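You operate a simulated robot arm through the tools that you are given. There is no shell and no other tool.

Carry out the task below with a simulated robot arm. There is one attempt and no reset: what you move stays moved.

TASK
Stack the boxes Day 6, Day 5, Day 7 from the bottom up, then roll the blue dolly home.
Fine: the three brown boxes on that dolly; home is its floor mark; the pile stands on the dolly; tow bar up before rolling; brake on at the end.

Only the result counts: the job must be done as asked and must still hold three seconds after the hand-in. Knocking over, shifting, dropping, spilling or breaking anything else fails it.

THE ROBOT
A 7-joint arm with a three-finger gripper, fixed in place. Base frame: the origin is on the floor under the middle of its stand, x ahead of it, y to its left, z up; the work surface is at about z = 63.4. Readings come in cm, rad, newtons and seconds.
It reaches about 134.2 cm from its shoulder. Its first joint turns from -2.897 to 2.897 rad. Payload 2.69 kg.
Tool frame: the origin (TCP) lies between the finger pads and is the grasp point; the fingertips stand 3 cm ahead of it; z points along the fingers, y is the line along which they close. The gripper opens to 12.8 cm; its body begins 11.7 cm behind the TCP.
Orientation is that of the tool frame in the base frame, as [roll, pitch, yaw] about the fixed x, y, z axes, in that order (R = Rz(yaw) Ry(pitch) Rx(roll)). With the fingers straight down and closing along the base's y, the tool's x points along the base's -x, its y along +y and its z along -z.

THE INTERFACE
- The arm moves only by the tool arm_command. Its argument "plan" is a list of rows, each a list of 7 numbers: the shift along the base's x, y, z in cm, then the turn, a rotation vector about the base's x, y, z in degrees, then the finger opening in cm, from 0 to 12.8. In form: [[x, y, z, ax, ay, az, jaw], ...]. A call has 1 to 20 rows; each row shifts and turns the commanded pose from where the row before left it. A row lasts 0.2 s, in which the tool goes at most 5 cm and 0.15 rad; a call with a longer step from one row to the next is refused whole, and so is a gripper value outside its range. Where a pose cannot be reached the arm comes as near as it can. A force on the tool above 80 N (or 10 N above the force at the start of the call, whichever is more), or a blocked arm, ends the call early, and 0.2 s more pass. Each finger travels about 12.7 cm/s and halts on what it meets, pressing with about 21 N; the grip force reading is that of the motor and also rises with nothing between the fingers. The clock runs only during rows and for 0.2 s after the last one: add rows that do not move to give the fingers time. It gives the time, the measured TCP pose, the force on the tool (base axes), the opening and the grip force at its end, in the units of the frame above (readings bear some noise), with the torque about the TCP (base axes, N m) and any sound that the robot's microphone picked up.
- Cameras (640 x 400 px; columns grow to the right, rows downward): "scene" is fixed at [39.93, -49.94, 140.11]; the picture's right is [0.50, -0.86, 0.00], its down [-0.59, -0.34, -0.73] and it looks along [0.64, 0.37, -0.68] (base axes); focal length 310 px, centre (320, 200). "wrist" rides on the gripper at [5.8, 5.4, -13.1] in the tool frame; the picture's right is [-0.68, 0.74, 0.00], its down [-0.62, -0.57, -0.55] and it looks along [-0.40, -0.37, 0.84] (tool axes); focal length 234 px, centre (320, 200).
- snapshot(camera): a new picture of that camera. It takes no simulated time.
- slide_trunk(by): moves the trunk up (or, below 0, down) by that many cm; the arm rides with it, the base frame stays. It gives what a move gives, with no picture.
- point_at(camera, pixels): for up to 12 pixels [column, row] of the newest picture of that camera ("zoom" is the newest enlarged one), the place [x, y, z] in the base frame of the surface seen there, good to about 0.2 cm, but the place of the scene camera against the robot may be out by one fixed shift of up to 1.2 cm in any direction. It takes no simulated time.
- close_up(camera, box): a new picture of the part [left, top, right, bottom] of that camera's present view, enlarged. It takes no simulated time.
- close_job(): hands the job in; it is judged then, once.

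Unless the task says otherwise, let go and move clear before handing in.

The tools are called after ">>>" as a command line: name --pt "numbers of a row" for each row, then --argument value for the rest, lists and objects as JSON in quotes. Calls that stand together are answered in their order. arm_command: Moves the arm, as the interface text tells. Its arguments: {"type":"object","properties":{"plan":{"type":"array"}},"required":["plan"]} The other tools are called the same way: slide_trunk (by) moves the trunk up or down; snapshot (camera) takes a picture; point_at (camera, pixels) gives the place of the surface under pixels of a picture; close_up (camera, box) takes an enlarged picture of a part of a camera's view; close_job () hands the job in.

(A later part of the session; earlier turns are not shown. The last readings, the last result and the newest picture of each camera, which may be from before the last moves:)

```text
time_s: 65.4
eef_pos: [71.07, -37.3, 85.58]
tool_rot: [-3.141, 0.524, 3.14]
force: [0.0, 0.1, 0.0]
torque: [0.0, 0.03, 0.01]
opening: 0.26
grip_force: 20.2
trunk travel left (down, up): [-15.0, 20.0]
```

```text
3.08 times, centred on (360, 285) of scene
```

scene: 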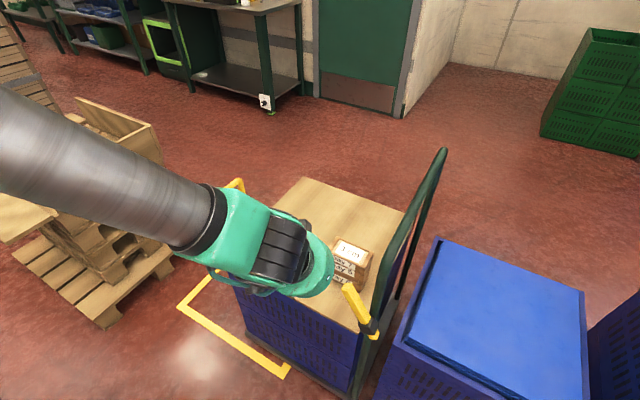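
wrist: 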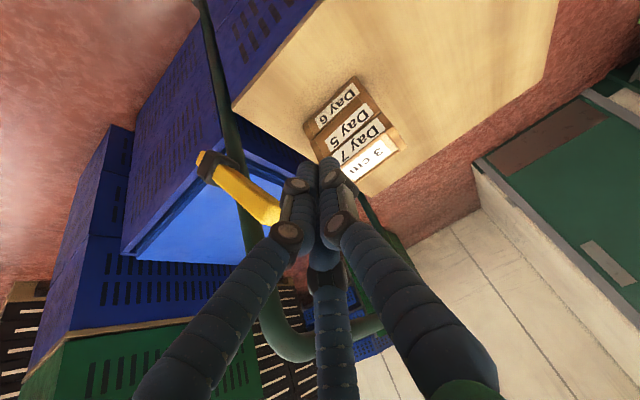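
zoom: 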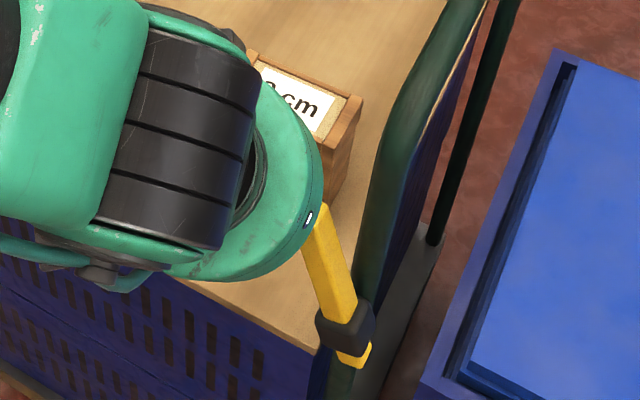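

The lever has begun turning (its tail moved to zoom (352,355)) with almost no force. I'll continue pushing in small steps.

>>> arm_command --pt "0 -0.7 0 0 0 0 0" --pt "0 -0.7 0.1 0 0 0 0" --pt "0 -0.7 0.1 0 0 0 0" --pt "0 -0.7 0.1 0 0 0 0" --pt "0 0 0 0 0 0 0"

>>> close_up --camera "scene" --box '[280, 220, 440, 350]'

>>> snapshot --camera "wrist"

```text
time_s: 66.6
eef_pos: [71.07, -40.15, 85.94]
tool_rot: [3.141, 0.524, 3.14]
force: [-1.4, 1.6, 0.4]
torque: [0.01, -0.02, 0.01]
opening: 0.22
grip_force: 20.6
trunk travel left (down, up): [-15.0, 20.0]
```

```text
3.08 times, centred on (360, 285) of scene
```

zoom: 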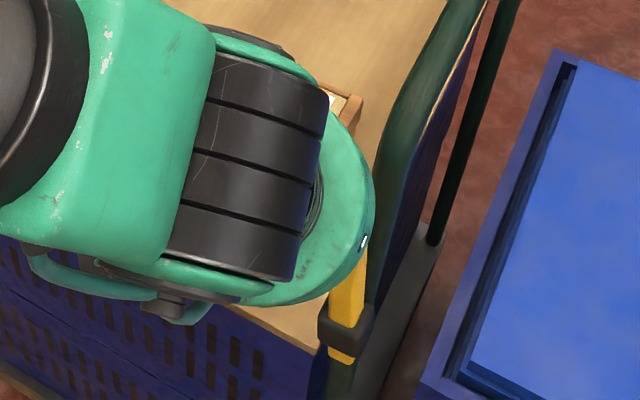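

```text
taken
```

wrist: 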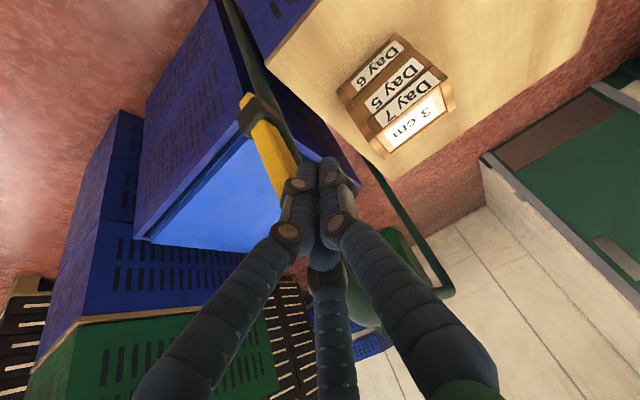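

The lever is now about vertical with little force (1.6 N). I'll continue a little to find its end stop.

>>> arm_command --pt "0 -0.6 0 0 0 0 0" --pt "0 -0.6 0 0 0 0 0" --pt "0 0 0 0 0 0 0"

>>> close_up --camera "scene" --box '[280, 220, 440, 350]'

>>> close_up --camera "wrist" --box '[210, 70, 350, 210]'

```text
time_s: 67.4
eef_pos: [71.12, -41.4, 86.07]
tool_rot: [-3.14, 0.525, -3.141]
force: [0.9, 1.0, -0.1]
torque: [0.02, 0.0, 0.02]
opening: 0.21
grip_force: 20.7
trunk travel left (down, up): [-15.0, 20.0]
```

```text
3.08 times, centred on (360, 285) of scene
```

zoom: 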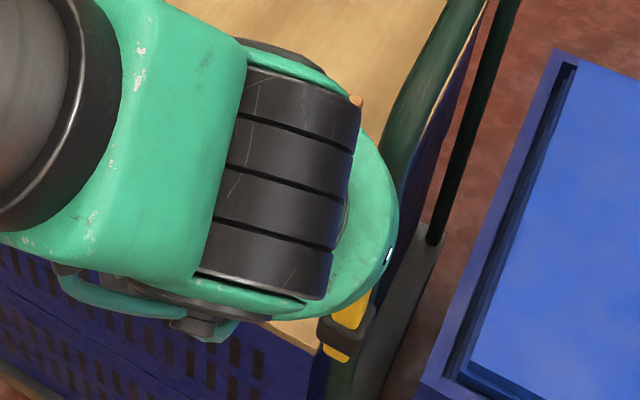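

```text
2.86 times, centred on (280, 140) of wrist
```

zoom: 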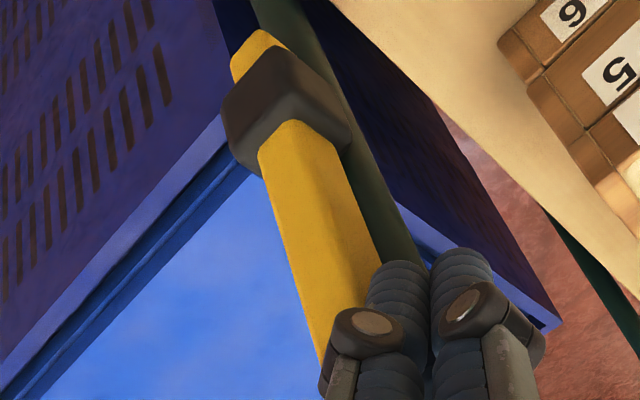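

The lever has passed vertical (tail at zoom (335,355)) and still turns freely. I'll push on toward the other end of its travel.

>>> arm_command --pt "0 -0.7 0 0 0 0 0" --pt "0 -0.7 0 0 0 0 0" --pt "0 -0.7 0 0 0 0 0" --pt "0 0 0 0 0 0 0"

>>> close_up --camera "scene" --box '[280, 220, 440, 350]'

>>> close_up --camera "wrist" --box '[210, 70, 350, 210]'

```text
time_s: 68.4
eef_pos: [71.05, -43.62, 86.01]
tool_rot: [3.141, 0.524, 3.141]
force: [0.8, 2.6, 0.3]
torque: [0.08, 0.03, -0.03]
opening: 0.2
grip_force: 21.4
trunk travel left (down, up): [-15.0, 20.0]
```

```text
3.08 times, centred on (360, 285) of scene
```

zoom: 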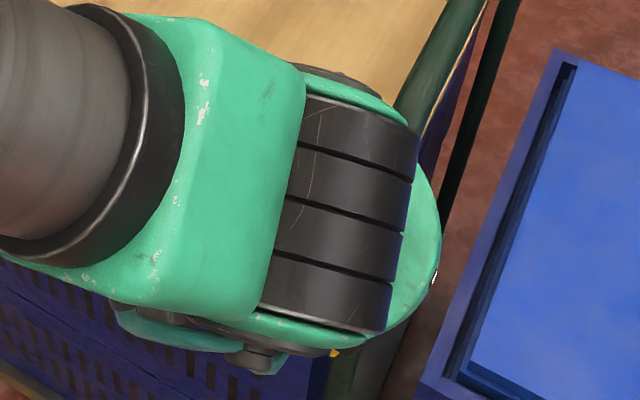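

```text
2.86 times, centred on (280, 140) of wrist
```

zoom: 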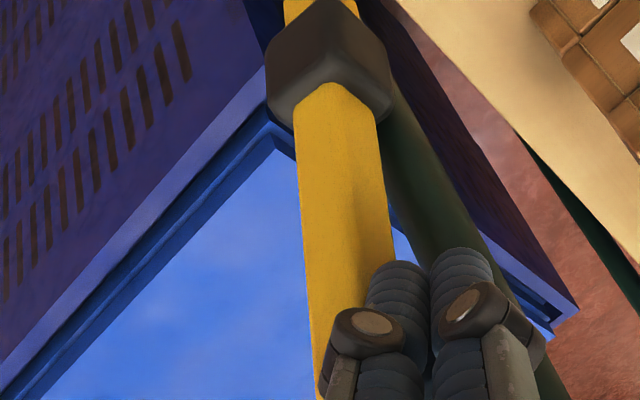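

Still moving with light force (2.6 N), no stop yet. I'll push further in small steps.

>>> arm_command --pt "0 -0.6 -0.1 0 0 0 0" --pt "0 -0.6 -0.1 0 0 0 0" --pt "0 -0.6 -0.1 0 0 0 0" --pt "0 0 0 0 0 0 0"

>>> close_up --camera "wrist" --box '[210, 70, 350, 210]'

```text
time_s: 69.4
eef_pos: [71.04, -45.5, 85.69]
tool_rot: [-3.141, 0.524, 3.14]
force: [-0.1, 0.3, -0.2]
torque: [0.02, 0.05, -0.02]
opening: 0.23
grip_force: 20.7
trunk travel left (down, up): [-15.0, 20.0]
```

```text
2.86 times, centred on (280, 140) of wrist
```

zoom: 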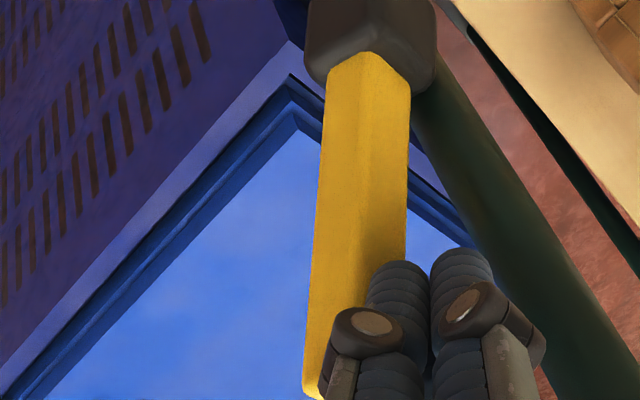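

The lever follows, now leaning toward −y. I'll go on another 1.8 cm, watching for the stop.

>>> arm_command --pt "0 -0.6 -0.15 0 0 0 0" --pt "0 -0.6 -0.15 0 0 0 0" --pt "0 -0.6 -0.15 0 0 0 0" --pt "0 0 0 0 0 0 0"

>>> close_up --camera "wrist" --box '[210, 70, 350, 210]'

>>> snapshot --camera "scene"

```text
time_s: 70.3
eef_pos: [71.26, -46.19, 85.39]
tool_rot: [3.131, 0.521, -3.136]
force: [-5.4, 28.3, 23.5]
torque: [0.48, 0.24, 0.14]
opening: 0.22
grip_force: 21.2
trunk travel left (down, up): [-15.0, 20.0]
stopped in row 4: the force on the tool passed its limit at 84 N (the readings are from after the stop); the commanded pose is now the measured one
```

```text
2.86 times, centred on (280, 140) of wrist
```

zoom: 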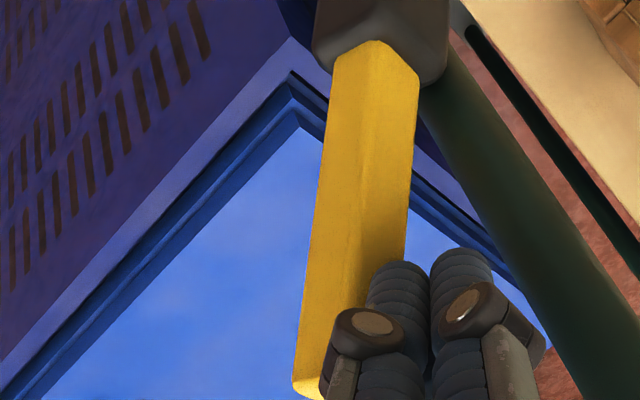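

```text
taken
```

scene: 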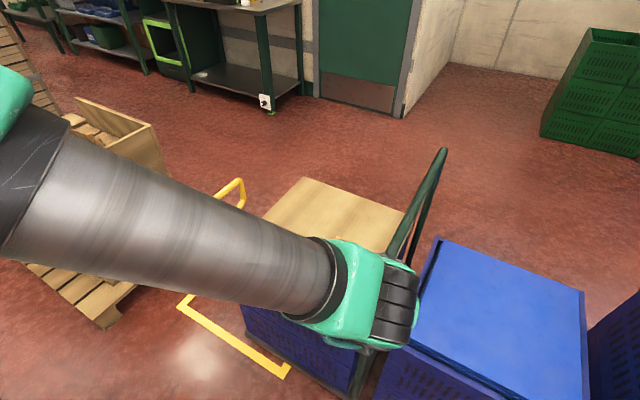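

The lever met its end stop (84 N). I'll back off gently and rise, then check that lever, dolly and pile are as they should be.

>>> arm_command --pt "0 0.6 0 0 0 0 0" --pt "0 1.2 0 0 0 0 0" --pt "0 1.5 1 0 0 0 0" --pt "-0.5 1.5 3 0 0 0 0" --pt "-1 1.5 4 0 0 0 0" --pt "-1 3 3.5 0 7.5 0 0" --pt "-1 4 2 0 7.5 0 0" --pt "-1 4 2 0 7.5 0 0" --pt "0 4 0 0 7.5 0 0" --pt "0 0 0 0 0 0 0"

>>> snapshot --camera "scene"

>>> close_up --camera "scene" --box '[280, 220, 440, 350]'

```text
time_s: 72.5
eef_pos: [67.02, -25.05, 100.5]
tool_rot: [3.132, -0.006, -3.139]
force: [0.7, 0.8, -0.4]
torque: [-0.08, 0.03, 0.01]
opening: 0.24
grip_force: 21.2
trunk travel left (down, up): [-15.0, 20.0]
```

```text
taken
```

scene: 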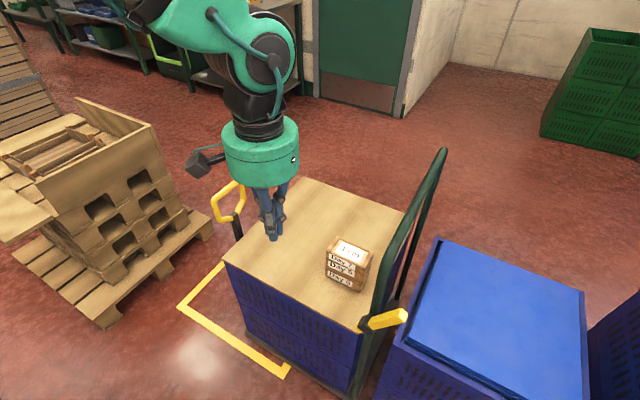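

```text
3.08 times, centred on (360, 285) of scene
```

zoom: 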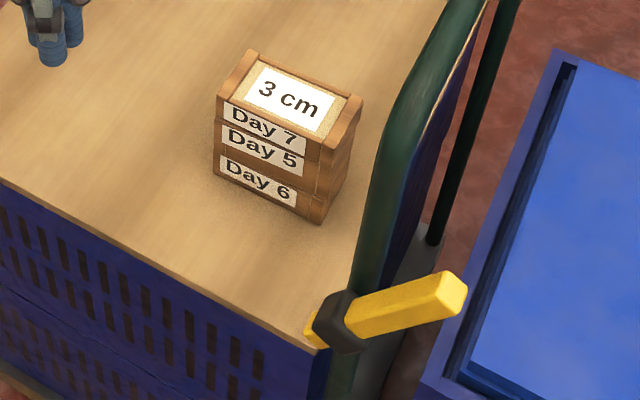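

The lever now leans the other way, tip at (403,317); dolly, pile and tow bar look unchanged. I'll measure the lever's new state, the dolly's platform, and the floor mark's edges.

>>> point_at --camera "scene" --pixels '[[403, 312], [404, 322], [385, 320], [366, 325], [358, 328], [223, 262], [404, 213], [359, 330], [300, 290], [347, 245], [445, 155], [395, 250]]'

>>> close_up --camera "scene" --box '[165, 255, 305, 395]'

```text
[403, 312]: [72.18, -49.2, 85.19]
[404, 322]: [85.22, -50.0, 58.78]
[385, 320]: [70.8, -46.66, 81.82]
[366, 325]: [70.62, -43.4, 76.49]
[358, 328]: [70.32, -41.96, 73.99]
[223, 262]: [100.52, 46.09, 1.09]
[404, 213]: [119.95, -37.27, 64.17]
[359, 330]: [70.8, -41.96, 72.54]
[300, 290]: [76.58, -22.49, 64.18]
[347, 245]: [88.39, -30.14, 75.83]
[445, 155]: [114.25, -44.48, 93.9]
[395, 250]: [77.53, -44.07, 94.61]
```

```text
2.86 times, centred on (235, 325) of scene
```

zoom: 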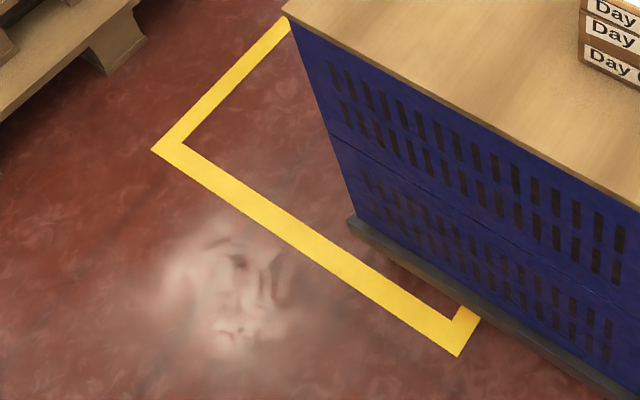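

Lever now at −34°, symmetric to before, and the dolly didn't move. I'll measure the mark's inner and outer corners and the platform edges in this zoom.

>>> point_at --camera "zoom" --pixels '[[154, 150], [183, 143], [457, 354], [454, 320], [478, 318], [468, 312], [350, 225], [348, 215], [288, 20], [278, 20], [420, 265], [600, 390]]'

```text
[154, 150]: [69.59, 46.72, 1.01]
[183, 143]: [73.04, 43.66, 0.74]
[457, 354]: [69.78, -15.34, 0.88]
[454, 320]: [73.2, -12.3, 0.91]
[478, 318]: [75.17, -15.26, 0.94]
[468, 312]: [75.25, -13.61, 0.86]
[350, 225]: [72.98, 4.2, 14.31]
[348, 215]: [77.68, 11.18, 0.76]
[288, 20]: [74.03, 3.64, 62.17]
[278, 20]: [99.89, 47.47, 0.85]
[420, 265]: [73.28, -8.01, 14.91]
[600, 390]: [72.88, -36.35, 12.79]
```

The mark's inner edges run y −12.3 to 43.7 (scene frame), centre ≈15.7. I'll find the platform's −y edge and its +x edge for the exact dolly centre.

>>> close_up --camera "scene" --box '[340, 260, 440, 400]'

>>> snapshot --camera "wrist"

```text
2.86 times, centred on (390, 330) of scene
```

zoom: 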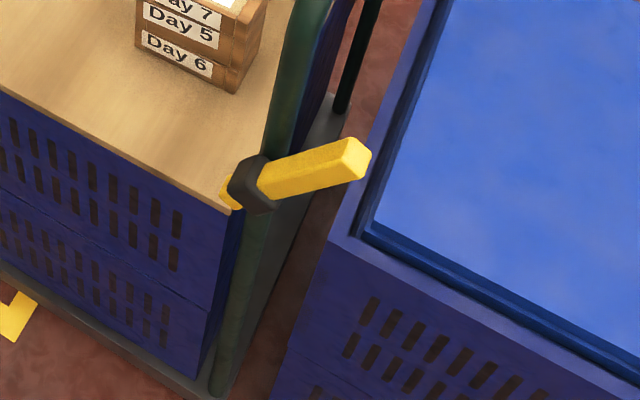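

```text
taken
```

wrist: 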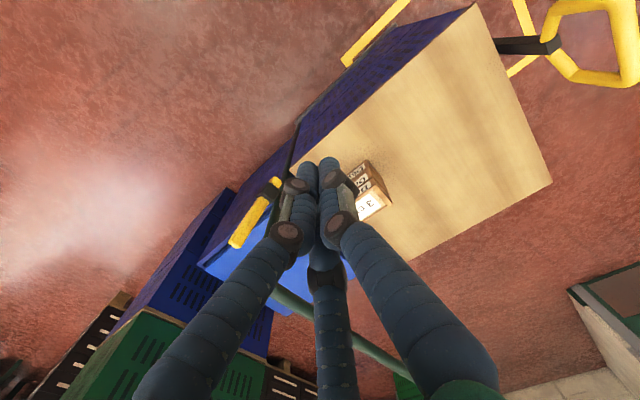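

>>> point_at --camera "zoom" --pixels '[[350, 95], [345, 115], [300, 230], [285, 270], [335, 120], [260, 330], [250, 310], [275, 290], [240, 370], [215, 390], [325, 140], [318, 155]]'

```text
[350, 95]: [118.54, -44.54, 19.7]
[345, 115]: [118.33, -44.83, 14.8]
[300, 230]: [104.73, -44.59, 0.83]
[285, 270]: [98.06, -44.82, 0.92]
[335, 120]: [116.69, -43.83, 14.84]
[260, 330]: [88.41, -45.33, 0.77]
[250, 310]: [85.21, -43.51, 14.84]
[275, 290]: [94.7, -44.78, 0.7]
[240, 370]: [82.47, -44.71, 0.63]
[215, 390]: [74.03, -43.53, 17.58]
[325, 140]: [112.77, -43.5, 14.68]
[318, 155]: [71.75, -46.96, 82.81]
```

Platform runs y −45.3 to 4.3 (scene frame), so it must move about +36.3 in y. I'll go above the hoop's top bar at x=97 again and open the fingers.

>>> arm_command --pt "1 0 3.5 0 0 0 2" --pt "2 -1 3 0 0 0 4" --pt "4 -2.5 0 0 0 0 6" --pt "4 -2.7 0 0 0 0 8" --pt "4 -2.7 0 0 0 0 8" --pt "4 -2.7 0 0 0 0 8" --pt "4 -2.7 0 0 0 0 8" --pt "4 -2.6 0 0 0 0 8" --pt "3 -2.3 0 0 0 0 8" --pt "0 0 0 0 0 0 8" --pt "0 0 0 0 0 0 8"

>>> snapshot --camera "wrist"

```text
time_s: 74.9
eef_pos: [96.46, -44.25, 106.96]
tool_rot: [3.131, -0.004, -3.14]
force: [0.0, 0.5, -0.5]
torque: [0.01, -0.01, -0.02]
opening: 7.98
grip_force: 0.0
trunk travel left (down, up): [-15.0, 20.0]
```

```text
taken
```

wrist: 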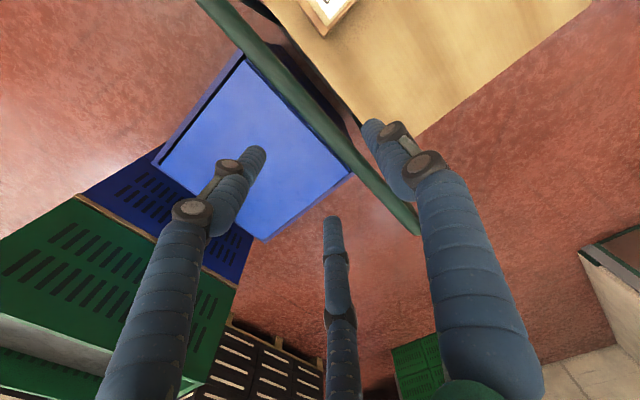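

The hoop bar lies under the open fingers as before. I'll descend around it and close gently.

>>> arm_command --pt "0.4 0 -2 0.6 0 0 8" --pt "0 0 -3 0 0 0 8" --pt "0 0 -3 0 0 0 8" --pt "0 0 -3 0 0 0 8" --pt "0 0 -2.9 0 0 0 8" --pt "0 0 0 0 0 0 8" --pt "0 0 0 0 0 0 6.5" --pt "0 0 0 0 0 0 5.2" --pt "0 0 0 0 0 0 4.4" --pt "0 0 0 0 0 0 3.8" --pt "0 0 0 0 0 0 3.4" --pt "0 0 0 0 0 0 3.2" --pt "0 0 0 0 0 0 3.2"

>>> snapshot --camera "scene"

>>> snapshot --camera "wrist"

```text
time_s: 77.7
eef_pos: [97.25, -44.36, 92.99]
tool_rot: [3.119, -0.003, -3.14]
force: [-1.2, 7.1, -0.9]
torque: [0.01, 0.01, 0.0]
opening: 3.7
grip_force: 3.5
trunk travel left (down, up): [-15.0, 20.0]
```

```text
taken
```

scene: 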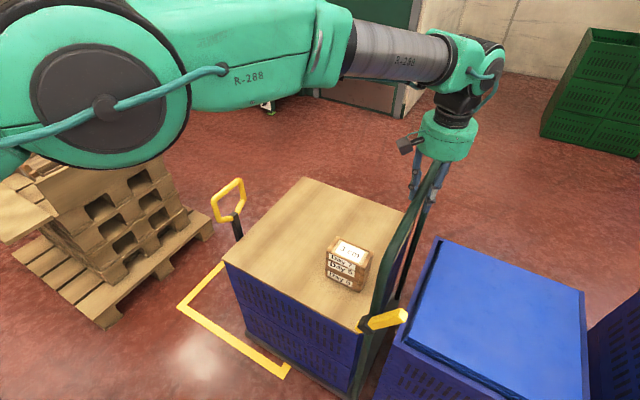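

```text
taken
```

wrist: 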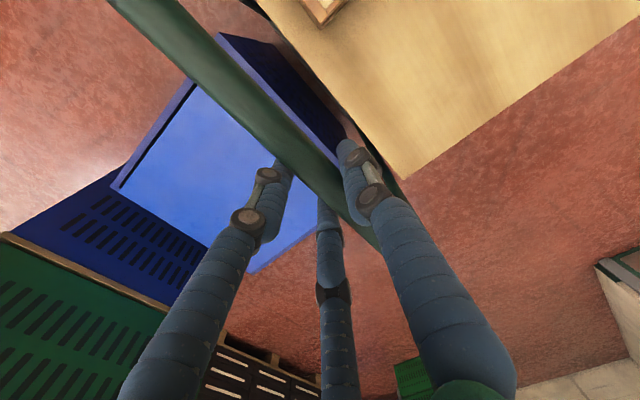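

The thumb touches the bar (7 N). I'll tighten a bit while shifting +0.2 so that both sides hold it.

>>> arm_command --pt "0 0.2 0 0 0 0 3.0" --pt "0 0.1 0 0 0 0 2.8" --pt "0 0 0 0 0 0 2.8" --pt "0 0 0 0 0 0 2.8"

```text
time_s: 78.7
eef_pos: [97.25, -44.16, 93.11]
tool_rot: [3.12, -0.004, -3.14]
force: [-4.1, 2.8, -6.8]
torque: [-0.04, -0.07, -0.06]
opening: 3.23
grip_force: 44.9
trunk travel left (down, up): [-15.0, 20.0]
```

The bar is firmly gripped (opening 3.23). I'll start rolling with a slow 1.3 cm pull in +y and check force and motion.

>>> arm_command --pt "0 0.1 0 0 0 0 2.8" --pt "0 0.2 0 0 0 0 2.8" --pt "0 0.3 0 0 0 0 2.8" --pt "0 0.3 0 0 0 0 2.8" --pt "0 0.3 0 0 0 0 2.8" --pt "0 0.1 0 0 0 0 2.8" --pt "0 0 0 0 0 0 2.8"

>>> snapshot --camera "scene"

```text
time_s: 80.3
eef_pos: [97.24, -42.95, 93.11]
tool_rot: [3.117, -0.003, -3.14]
force: [-0.9, -5.3, -7.8]
torque: [-0.06, -0.13, -0.15]
opening: 3.21
grip_force: 44.4
trunk travel left (down, up): [-15.0, 20.0]
```

```text
taken
```

scene: 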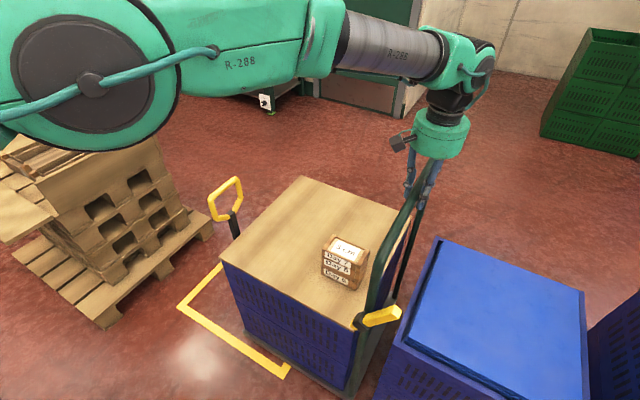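

The dolly rolls with about 5 N and the pile is steady. I'll roll on 15 cm with a smooth ramp.

>>> arm_command --pt "0 0.2 0 0 0 0 2.8" --pt "0 0.4 0 0 0 0 2.8" --pt "0 0.6 0 0 0 0 2.8" --pt "0 0.8 0 0 0 0 2.8" --pt "0 1.0 0 0 0 0 2.8" --pt "0 1.0 0 0 0 0 2.8" --pt "0 1.0 0 0 0 0 2.8" --pt "0 1.0 0 0 0 0 2.8" --pt "0 1.0 0 0 0 0 2.8" --pt "0 1.0 0 0 0 0 2.8" --pt "0 1.0 0 0 0 0 2.8" --pt "0 1.0 0 0 0 0 2.8" --pt "0 1.0 0 0 0 0 2.8" --pt "0 1.0 0 0 0 0 2.8" --pt "0 0.8 0 0 0 0 2.8" --pt "0 0.6 0 0 0 0 2.8" --pt "0 0.4 0 0 0 0 2.8" --pt "0 0.2 0 0 0 0 2.8" --pt "0 0 0 0 0 0 2.8"

>>> snapshot --camera "scene"

```text
time_s: 84.3
eef_pos: [97.18, -28.72, 92.98]
tool_rot: [3.121, -0.003, -3.139]
force: [7.6, -3.1, -25.8]
torque: [-0.07, -0.03, -0.25]
opening: 3.21
grip_force: 45.3
trunk travel left (down, up): [-15.0, 20.0]
```

```text
taken
```

scene: 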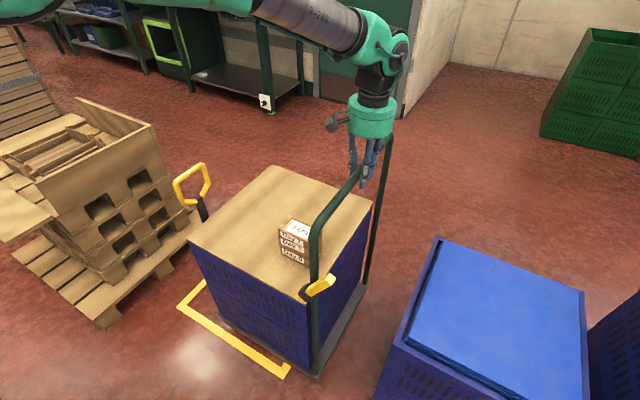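

The dolly has moved 15.4 cm, pile and tow bar fine; there's a 26 N vertical preload on the hand, which I'll relax by lowering 0.2 while rolling the next 14 cm.

>>> arm_command --pt "0 0.2 -0.1 0 0 0 2.8" --pt "0.05 0.4 -0.1 0 0 0 2.8" --pt "0 0.6 0 0 0 0 2.8" --pt "0 0.8 0 0 0 0 2.8" --pt "0 1.0 0 0 0 0 2.8" --pt "0 1.0 0 0 0 0 2.8" --pt "0 1.0 0 0 0 0 2.8" --pt "0 1.0 0 0 0 0 2.8" --pt "0 1.0 0 0 0 0 2.8" --pt "0 1.0 0 0 0 0 2.8" --pt "0 1.0 0 0 0 0 2.8" --pt "0 1.0 0 0 0 0 2.8" --pt "0 1.0 0 0 0 0 2.8" --pt "0 1.0 0 0 0 0 2.8" --pt "0 0.8 0 0 0 0 2.8" --pt "0 0.6 0 0 0 0 2.8" --pt "0 0.4 0 0 0 0 2.8" --pt "0 0.2 0 0 0 0 2.8" --pt "0 0 0 0 0 0 2.8"

>>> snapshot --camera "scene"

```text
time_s: 88.3
eef_pos: [97.32, -14.9, 93.16]
tool_rot: [3.119, -0.002, -3.14]
force: [5.7, -4.5, 10.5]
torque: [0.08, 0.03, -0.2]
opening: 3.23
grip_force: 45.3
trunk travel left (down, up): [-15.0, 20.0]
```

```text
taken
```

scene: 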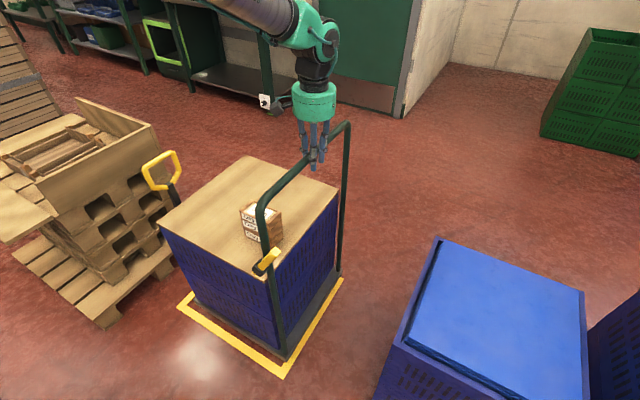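

The dolly is nearly home (moved 29.3 cm); the near end of the mark at (285–340, 280–375) is now visible. I'll measure platform edges against the mark.

>>> close_up --camera "scene" --box '[165, 260, 355, 390]'

```text
3.08 times, centred on (260, 325) of scene
```

zoom: 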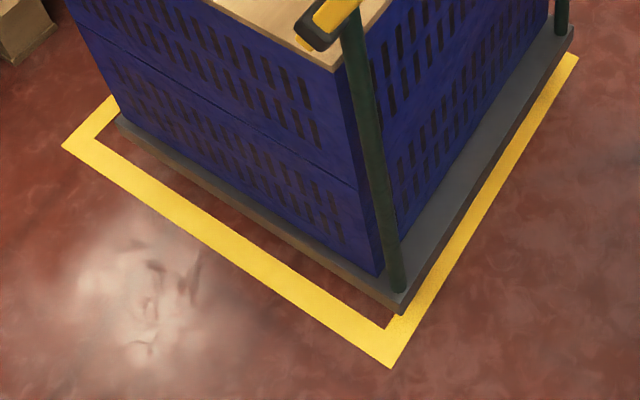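

>>> point_at --camera "zoom" --pixels '[[64, 148], [95, 142], [389, 364], [389, 326], [402, 292], [405, 296], [118, 120], [122, 126], [500, 165], [470, 220], [460, 225], [515, 175]]'

>>> point_at --camera "zoom" --pixels '[[570, 35], [575, 60], [565, 80], [440, 240], [445, 250], [455, 260], [475, 195], [482, 200], [420, 275], [200, 180], [300, 240], [380, 292]]'

```text
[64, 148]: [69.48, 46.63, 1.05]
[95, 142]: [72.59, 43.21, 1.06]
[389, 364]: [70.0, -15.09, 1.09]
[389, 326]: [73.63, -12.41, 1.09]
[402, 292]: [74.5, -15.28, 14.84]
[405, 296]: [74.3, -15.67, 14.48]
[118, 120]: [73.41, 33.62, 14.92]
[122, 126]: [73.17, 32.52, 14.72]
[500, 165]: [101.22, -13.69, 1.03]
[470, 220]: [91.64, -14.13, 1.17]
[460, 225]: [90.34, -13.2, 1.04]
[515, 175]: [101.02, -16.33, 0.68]
```

```text
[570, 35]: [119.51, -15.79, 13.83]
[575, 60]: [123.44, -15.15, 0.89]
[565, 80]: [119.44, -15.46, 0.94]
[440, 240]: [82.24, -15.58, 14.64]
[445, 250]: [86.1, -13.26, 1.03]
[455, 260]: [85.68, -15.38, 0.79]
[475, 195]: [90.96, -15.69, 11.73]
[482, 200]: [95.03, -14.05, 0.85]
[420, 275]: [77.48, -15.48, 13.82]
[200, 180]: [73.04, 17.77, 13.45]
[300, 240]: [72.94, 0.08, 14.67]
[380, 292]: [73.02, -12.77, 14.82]
```

Platform spans y −15.7 to 33.9 and the mark −15.2 to 46.7 (outer), so about 6.55 cm remain. I'll roll that with a soft stop.

>>> arm_command --pt "0 0.2 0 0 0 0 2.8" --pt "0 0.4 0 0 0 0 2.8" --pt "0 0.6 0 0 0 0 2.8" --pt "0 0.8 0 0 0 0 2.8" --pt "0 0.9 0 0 0 0 2.8" --pt "0 0.9 0 0 0 0 2.8" --pt "0 0.8 0 0 0 0 2.8" --pt "0 0.7 0 0 0 0 2.8" --pt "0 0.55 0 0 0 0 2.8" --pt "0 0.4 0 0 0 0 2.8" --pt "0 0.2 0 0 0 0 2.8" --pt "0 0.1 0 0 0 0 2.8" --pt "0 0 0 0 0 0 2.8" --pt "0 0 0 0 0 0 2.8"

>>> snapshot --camera "scene"

>>> close_up --camera "scene" --box '[165, 260, 355, 390]'

```text
time_s: 91.3
eef_pos: [97.34, -8.4, 92.9]
tool_rot: [3.119, -0.004, 3.14]
force: [6.7, -6.0, 2.7]
torque: [0.01, -0.04, -0.13]
opening: 3.21
grip_force: 45.2
trunk travel left (down, up): [-15.0, 20.0]
```

```text
taken
```

scene: 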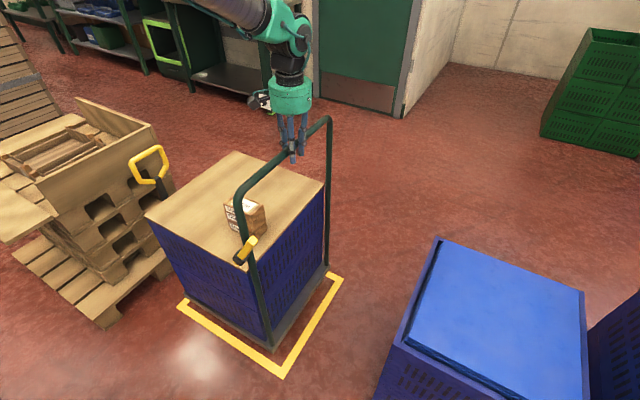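

```text
3.08 times, centred on (260, 325) of scene
```

zoom: 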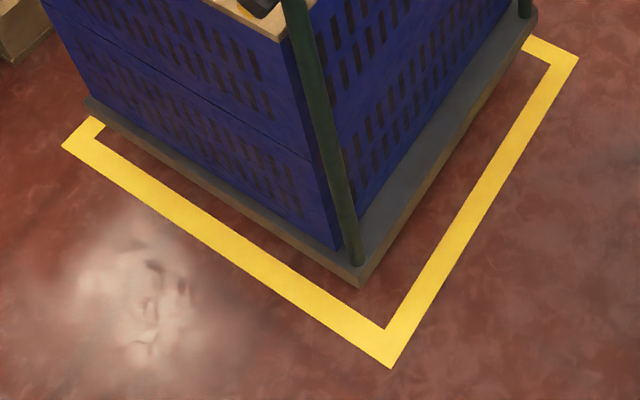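

The dolly now sits within the yellow rectangle. I'll measure the platform edges once more to confirm centring.

>>> point_at --camera "zoom" --pixels '[[360, 266], [363, 272], [88, 102], [92, 108], [400, 225], [440, 165], [534, 25], [553, 62], [387, 326], [200, 170], [300, 230], [527, 40]]'

>>> snapshot --camera "wrist"

```text
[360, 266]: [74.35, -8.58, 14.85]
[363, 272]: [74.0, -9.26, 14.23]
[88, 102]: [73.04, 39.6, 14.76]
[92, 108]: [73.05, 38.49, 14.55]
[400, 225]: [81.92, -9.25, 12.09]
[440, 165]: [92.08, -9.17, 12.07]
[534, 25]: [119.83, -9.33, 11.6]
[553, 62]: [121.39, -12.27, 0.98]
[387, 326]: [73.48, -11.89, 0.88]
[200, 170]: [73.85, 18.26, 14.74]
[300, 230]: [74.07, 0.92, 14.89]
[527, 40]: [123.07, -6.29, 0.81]
```

```text
taken
```

wrist: 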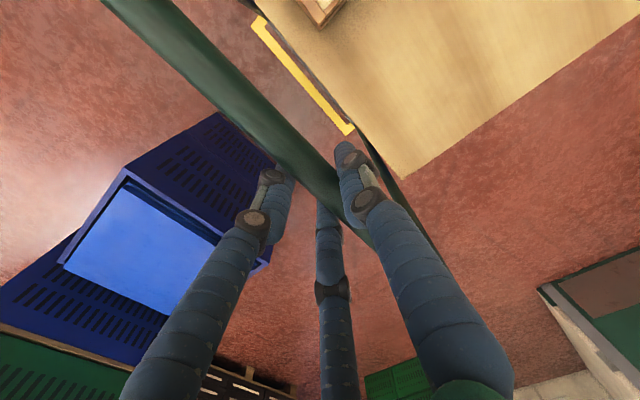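

Platform is at y −9.25 to 40.2 against inner mark −12 to 43.5: well centred. I'll relax, release the hoop gently and rise, then verify the dolly stays.

>>> arm_command --pt "-0.05 -0.05 0 0 0 0 2.8" --pt "0 0 0 0 0 0 3.2" --pt "0 0 0 0 0 0 3.6" --pt "0 0 0 0 0 0 4.2" --pt "0 0 0 0 0 0 5.2" --pt "0 0 0 0 0 0 6.6" --pt "0 -0.2 0 0 0 0 8.0" --pt "0 0 0 0 0 0 8.0" --pt "0 0 2 0 0 0 8.0" --pt "0 0 4 0 0 0 8.0" --pt "0 0 4.5 0 0 0 8.0" --pt "0 0 3.5 0 0 0 8.0" --pt "0 0 0 0 0 0 8.0"

>>> snapshot --camera "scene"

>>> close_up --camera "scene" --box '[165, 260, 355, 390]'

```text
time_s: 94.1
eef_pos: [97.09, -8.6, 107.08]
tool_rot: [3.12, -0.003, 3.14]
force: [0.6, -0.3, -0.2]
torque: [-0.01, -0.05, -0.01]
opening: 8.0
grip_force: 0.1
trunk travel left (down, up): [-15.0, 20.0]
```

```text
taken
```

scene: 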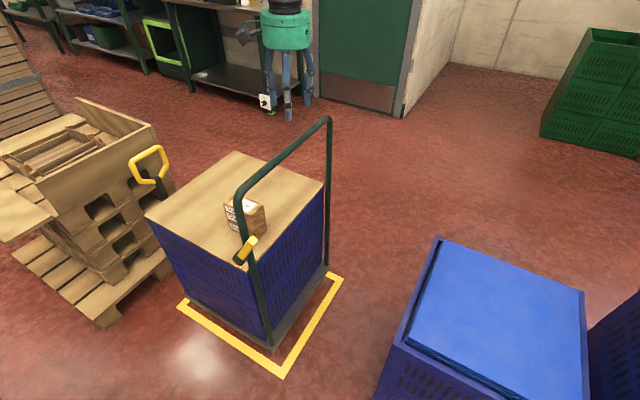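

```text
3.08 times, centred on (260, 325) of scene
```

zoom: 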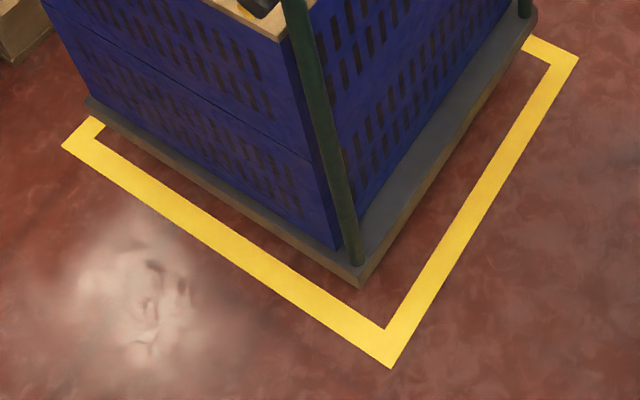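

The dolly stays put after release. I'll move to the −y side of the lever, closing the fingers and tilting the hand again by 30°.

>>> arm_command --pt "-2 -1 0 -1.2 0 0 6" --pt "-3.5 -1.5 0 0 0 0 4" --pt "-4 -1.5 0 0 0 0 2" --pt "-4 -1.5 0 0 0 0 0" --pt "-4 -1.5 0 0 0 0 0" --pt "-4 -1.5 0 0 0 0 0" --pt "-4 -1.5 -1 0 0 0 0" --pt "-2.5 -1.5 -2 0 0 0 0" --pt "0 0 -2 0 -7.5 0 0" --pt "0 0 0 0 -7.5 0 0" --pt "0 0 0 0 -7.5 0 0" --pt "0 0 0 0 -7.5 0 0" --pt "0 0 0 0 0 0 0"

>>> snapshot --camera "wrist"

>>> snapshot --camera "scene"

>>> close_up --camera "scene" --box '[190, 180, 310, 290]'

```text
time_s: 96.9
eef_pos: [69.2, -19.92, 102.02]
tool_rot: [3.14, 0.522, -3.139]
force: [-0.3, 0.5, 0.3]
torque: [-0.02, 0.01, 0.06]
opening: 0.24
grip_force: 20.7
trunk travel left (down, up): [-15.0, 20.0]
```

```text
taken
```

wrist: 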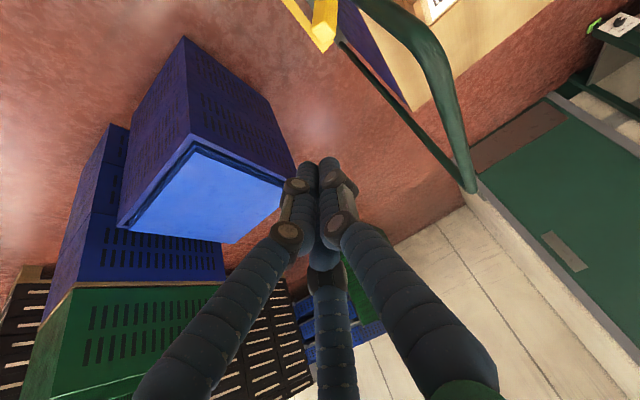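

```text
taken
```

scene: 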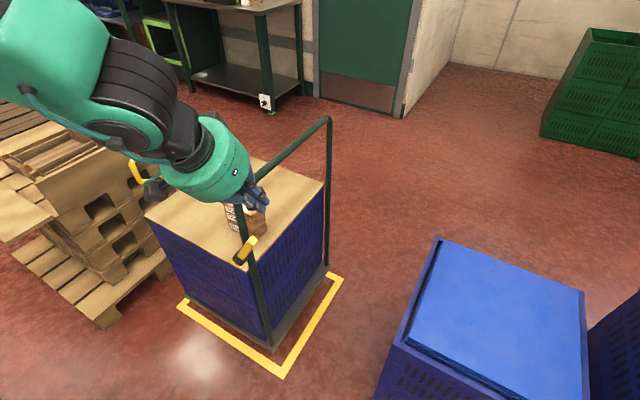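

```text
3.64 times, centred on (250, 235) of scene
```

zoom: 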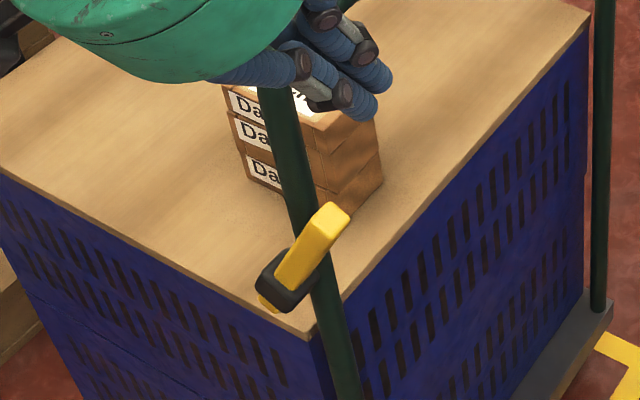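

The lever's tip shows in the wrist view at (325,30). I'll measure it there and in the scene zoom.

>>> point_at --camera "zoom" --pixels '[[330, 215], [345, 215], [320, 230], [325, 240], [300, 255], [290, 280], [275, 275], [265, 295], [320, 300], [300, 200]]'

>>> point_at --camera "wrist" --pixels '[[325, 15], [322, 35], [318, 25], [330, 30], [322, 45], [345, 30], [410, 60], [440, 100], [380, 80], [300, 15]]'

```text
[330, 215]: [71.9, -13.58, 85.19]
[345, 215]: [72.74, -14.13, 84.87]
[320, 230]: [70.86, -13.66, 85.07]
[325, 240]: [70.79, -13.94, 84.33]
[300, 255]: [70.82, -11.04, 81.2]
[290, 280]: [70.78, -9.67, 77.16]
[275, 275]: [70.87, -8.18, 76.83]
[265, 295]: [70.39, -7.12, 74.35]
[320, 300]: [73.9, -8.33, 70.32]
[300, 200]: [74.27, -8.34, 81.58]
```

```text
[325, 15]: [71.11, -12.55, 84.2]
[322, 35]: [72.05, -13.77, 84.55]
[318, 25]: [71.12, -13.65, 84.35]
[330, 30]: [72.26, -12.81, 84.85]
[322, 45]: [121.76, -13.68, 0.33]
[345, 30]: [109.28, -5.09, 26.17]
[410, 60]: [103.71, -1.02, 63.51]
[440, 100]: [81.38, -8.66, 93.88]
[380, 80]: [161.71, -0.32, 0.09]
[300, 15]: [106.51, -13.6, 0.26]
```

Lever tip corner at y≈−13.8, z≈84.3. I'll descend on its −y side to TCP (71, −18.5, 85).

>>> arm_command --pt "0.6 0.4 -4 0 0 0 0" --pt "0.6 0.5 -4 0 0 0 0" --pt "0.6 0.5 -4 0 0 0 0" --pt "0 0 -4 0 0 0 0" --pt "0 0 -1 0 0 0 0" --pt "0 0 0 0 0 0 0"

>>> snapshot --camera "wrist"

>>> close_up --camera "scene" --box '[190, 180, 310, 290]'

```text
time_s: 98.3
eef_pos: [71.06, -18.53, 85.1]
tool_rot: [-3.141, 0.522, -3.141]
force: [-0.7, -0.2, -1.0]
torque: [-0.04, -0.02, -0.03]
opening: 0.22
grip_force: 21.1
trunk travel left (down, up): [-15.0, 20.0]
```

```text
taken
```

wrist: 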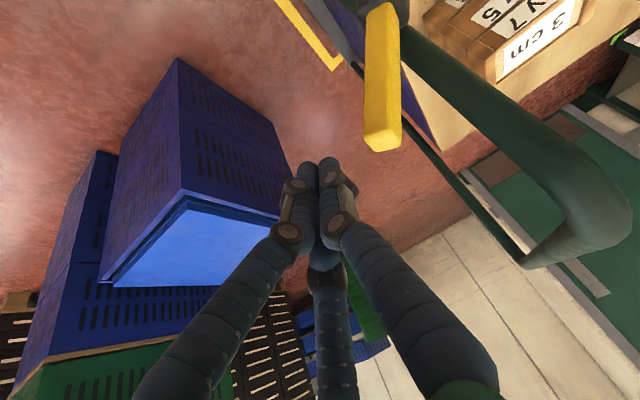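

```text
3.64 times, centred on (250, 235) of scene
```

zoom: 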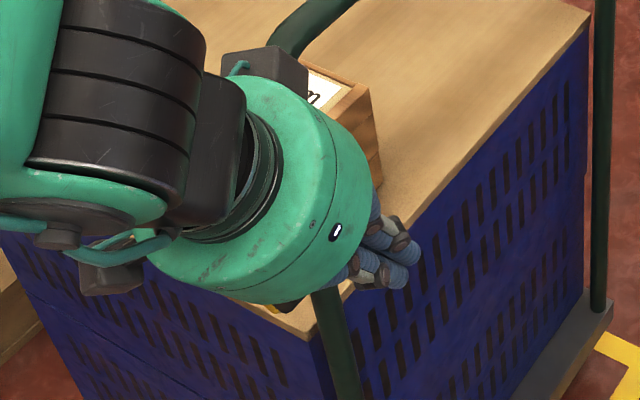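

The hand sits beside the lever with no contact. A black block of the wrist at zoom (262,72) appears near the hoop, so I'll check its true distance before pushing.

>>> point_at --camera "zoom" --pixels '[[260, 70], [295, 65], [230, 60], [285, 40], [310, 25], [110, 275], [390, 250], [360, 265], [330, 330], [280, 300]]'

```text
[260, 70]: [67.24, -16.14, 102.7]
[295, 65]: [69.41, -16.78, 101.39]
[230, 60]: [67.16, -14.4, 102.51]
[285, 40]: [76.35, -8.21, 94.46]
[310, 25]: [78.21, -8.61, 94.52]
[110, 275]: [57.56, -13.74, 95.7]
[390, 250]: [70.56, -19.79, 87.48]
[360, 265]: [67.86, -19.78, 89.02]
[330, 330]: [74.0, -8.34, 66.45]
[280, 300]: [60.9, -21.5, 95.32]
```

The block is at x≤69.5, z≈102, well clear of the hoop. I'll push the lever toward +y in small steps.

>>> arm_command --pt "0 1.5 0 0 0 0 0" --pt "0 1.0 0 0 0 0 0" --pt "0 0.7 0 0 0 0 0" --pt "0 0.7 0 0 0 0 0" --pt "0 0.7 0 0 0 0 0" --pt "0 0.7 0 0 0 0 0" --pt "0 0 0 0 0 0 0"

>>> snapshot --camera "wrist"

>>> close_up --camera "scene" --box '[165, 260, 355, 390]'

```text
time_s: 99.9
eef_pos: [70.92, -13.28, 85.06]
tool_rot: [3.14, 0.52, -3.141]
force: [0.0, 0.5, -0.5]
torque: [-0.03, 0.0, 0.01]
opening: 0.22
grip_force: 21.1
trunk travel left (down, up): [-15.0, 20.0]
```

```text
taken
```

wrist: 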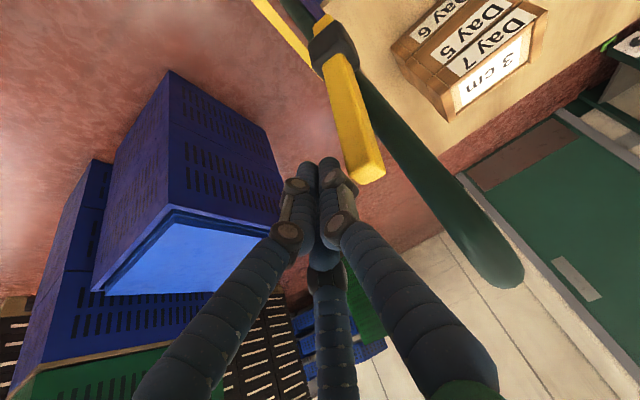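

```text
3.08 times, centred on (260, 325) of scene
```

zoom: 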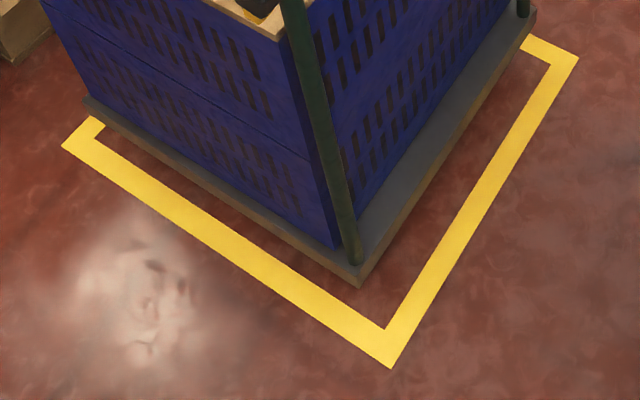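

The lever is moving; the platform corner seems to have shifted a pixel or two. I'll measure the platform edge and the lever before continuing.

>>> point_at --camera "zoom" --pixels '[[400, 225], [440, 165], [534, 25], [84, 97], [362, 272]]'

>>> point_at --camera "wrist" --pixels '[[340, 75], [360, 130], [370, 172], [350, 120], [335, 45], [470, 210], [480, 60]]'

```text
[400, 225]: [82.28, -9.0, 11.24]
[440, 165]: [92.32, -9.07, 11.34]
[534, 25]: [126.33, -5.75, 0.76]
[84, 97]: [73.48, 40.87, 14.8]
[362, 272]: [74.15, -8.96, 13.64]
```

```text
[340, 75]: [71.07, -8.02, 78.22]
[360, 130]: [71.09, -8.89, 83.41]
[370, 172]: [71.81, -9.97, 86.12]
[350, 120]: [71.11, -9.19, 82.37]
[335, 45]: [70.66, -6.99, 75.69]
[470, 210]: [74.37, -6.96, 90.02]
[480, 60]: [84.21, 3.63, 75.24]
```

The dolly moved only ~0.15 cm and the lever is now near −12°. I'll continue pushing to the other end in small steps.

>>> arm_command --pt "0 0.7 0 0 0 0 0" --pt "0 0.7 0 0 0 0 0" --pt "0 0.7 0 0 0 0 0" --pt "0 0.7 0 0 0 0 0" --pt "0 0.7 0 0 0 0 0" --pt "0 0 0 0 0 0 0"

>>> snapshot --camera "wrist"

>>> close_up --camera "scene" --box '[165, 260, 355, 390]'

```text
time_s: 101.3
eef_pos: [71.02, -9.74, 85.1]
tool_rot: [-3.14, 0.52, -3.14]
force: [0.3, -1.1, -0.2]
torque: [0.01, 0.05, -0.01]
opening: 0.22
grip_force: 21.3
trunk travel left (down, up): [-15.0, 20.0]
```

```text
taken
```

wrist: 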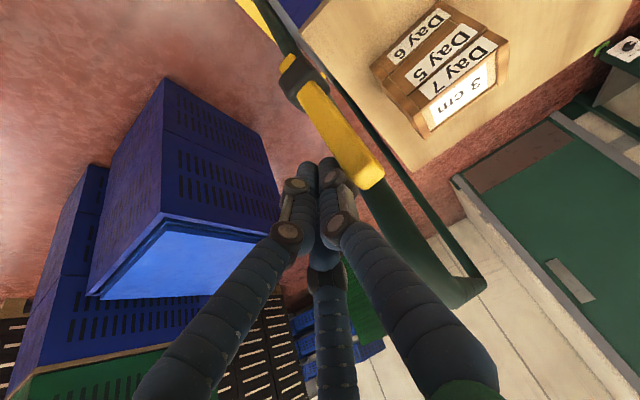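

```text
3.08 times, centred on (260, 325) of scene
```

zoom: 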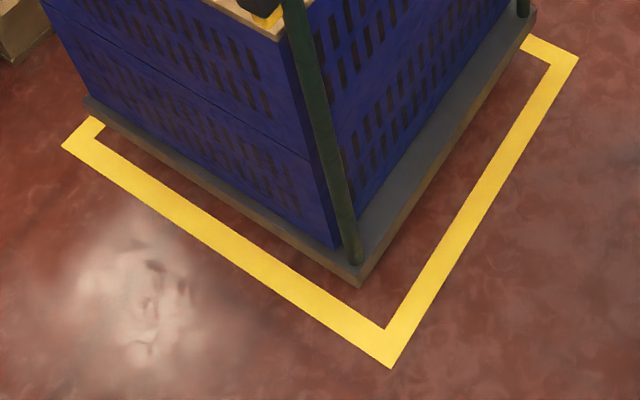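

The lever has passed vertical; the dolly hasn't moved. I'll continue another 3.5 cm.

>>> arm_command --pt "0 0.7 0 0 0 0 0" --pt "0 0.7 0 0 0 0 0" --pt "0 0.7 0 0 0 0 0" --pt "0 0.7 0 0 0 0 0" --pt "0 0 0 0 0 0 0"

>>> snapshot --camera "wrist"

>>> close_up --camera "scene" --box '[165, 260, 355, 390]'

```text
time_s: 102.5
eef_pos: [70.97, -6.88, 85.1]
tool_rot: [3.142, 0.519, -3.141]
force: [0.0, -0.9, 1.4]
torque: [-0.04, -0.06, -0.02]
opening: 0.25
grip_force: 21.1
trunk travel left (down, up): [-15.0, 20.0]
```

```text
taken
```

wrist: 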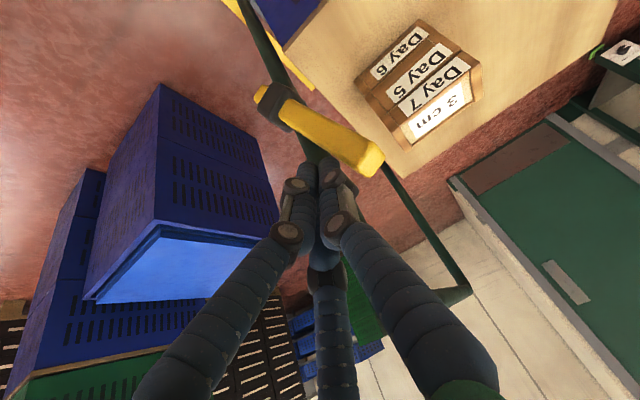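

```text
3.08 times, centred on (260, 325) of scene
```

zoom: 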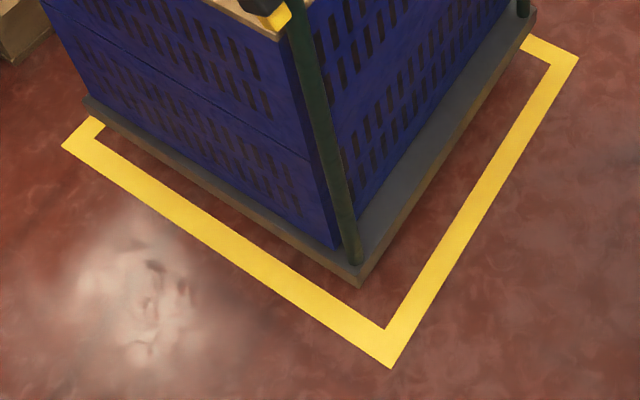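

The lever leans clearly toward the deck now. I'll measure its angle, then go to the stop.

>>> point_at --camera "wrist" --pixels '[[310, 120], [330, 135], [355, 150], [372, 160], [285, 100], [340, 130], [370, 145]]'

>>> arm_command --pt "0 0.5 0 0 0 0 0" --pt "0 0.5 0 0 0 0 0" --pt "0 0 0 0 0 0 0"

>>> close_up --camera "wrist" --box '[240, 60, 420, 200]'

```text
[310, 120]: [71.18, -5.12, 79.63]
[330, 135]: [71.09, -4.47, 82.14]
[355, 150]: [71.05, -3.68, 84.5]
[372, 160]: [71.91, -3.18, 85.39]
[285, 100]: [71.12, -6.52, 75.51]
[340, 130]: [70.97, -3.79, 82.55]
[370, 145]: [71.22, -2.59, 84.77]
```

```text
time_s: 103.3
eef_pos: [70.97, -5.98, 85.08]
tool_rot: [3.14, 0.52, -3.142]
force: [-0.6, 0.3, 0.1]
torque: [0.0, -0.02, 0.0]
opening: 0.24
grip_force: 20.6
trunk travel left (down, up): [-15.0, 20.0]
```

```text
2.86 times, centred on (330, 130) of wrist
```

zoom: 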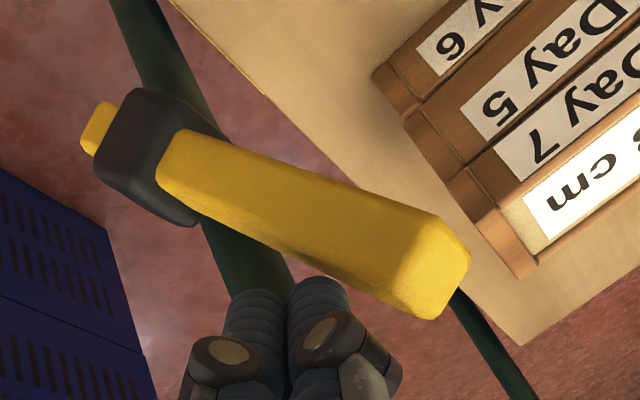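

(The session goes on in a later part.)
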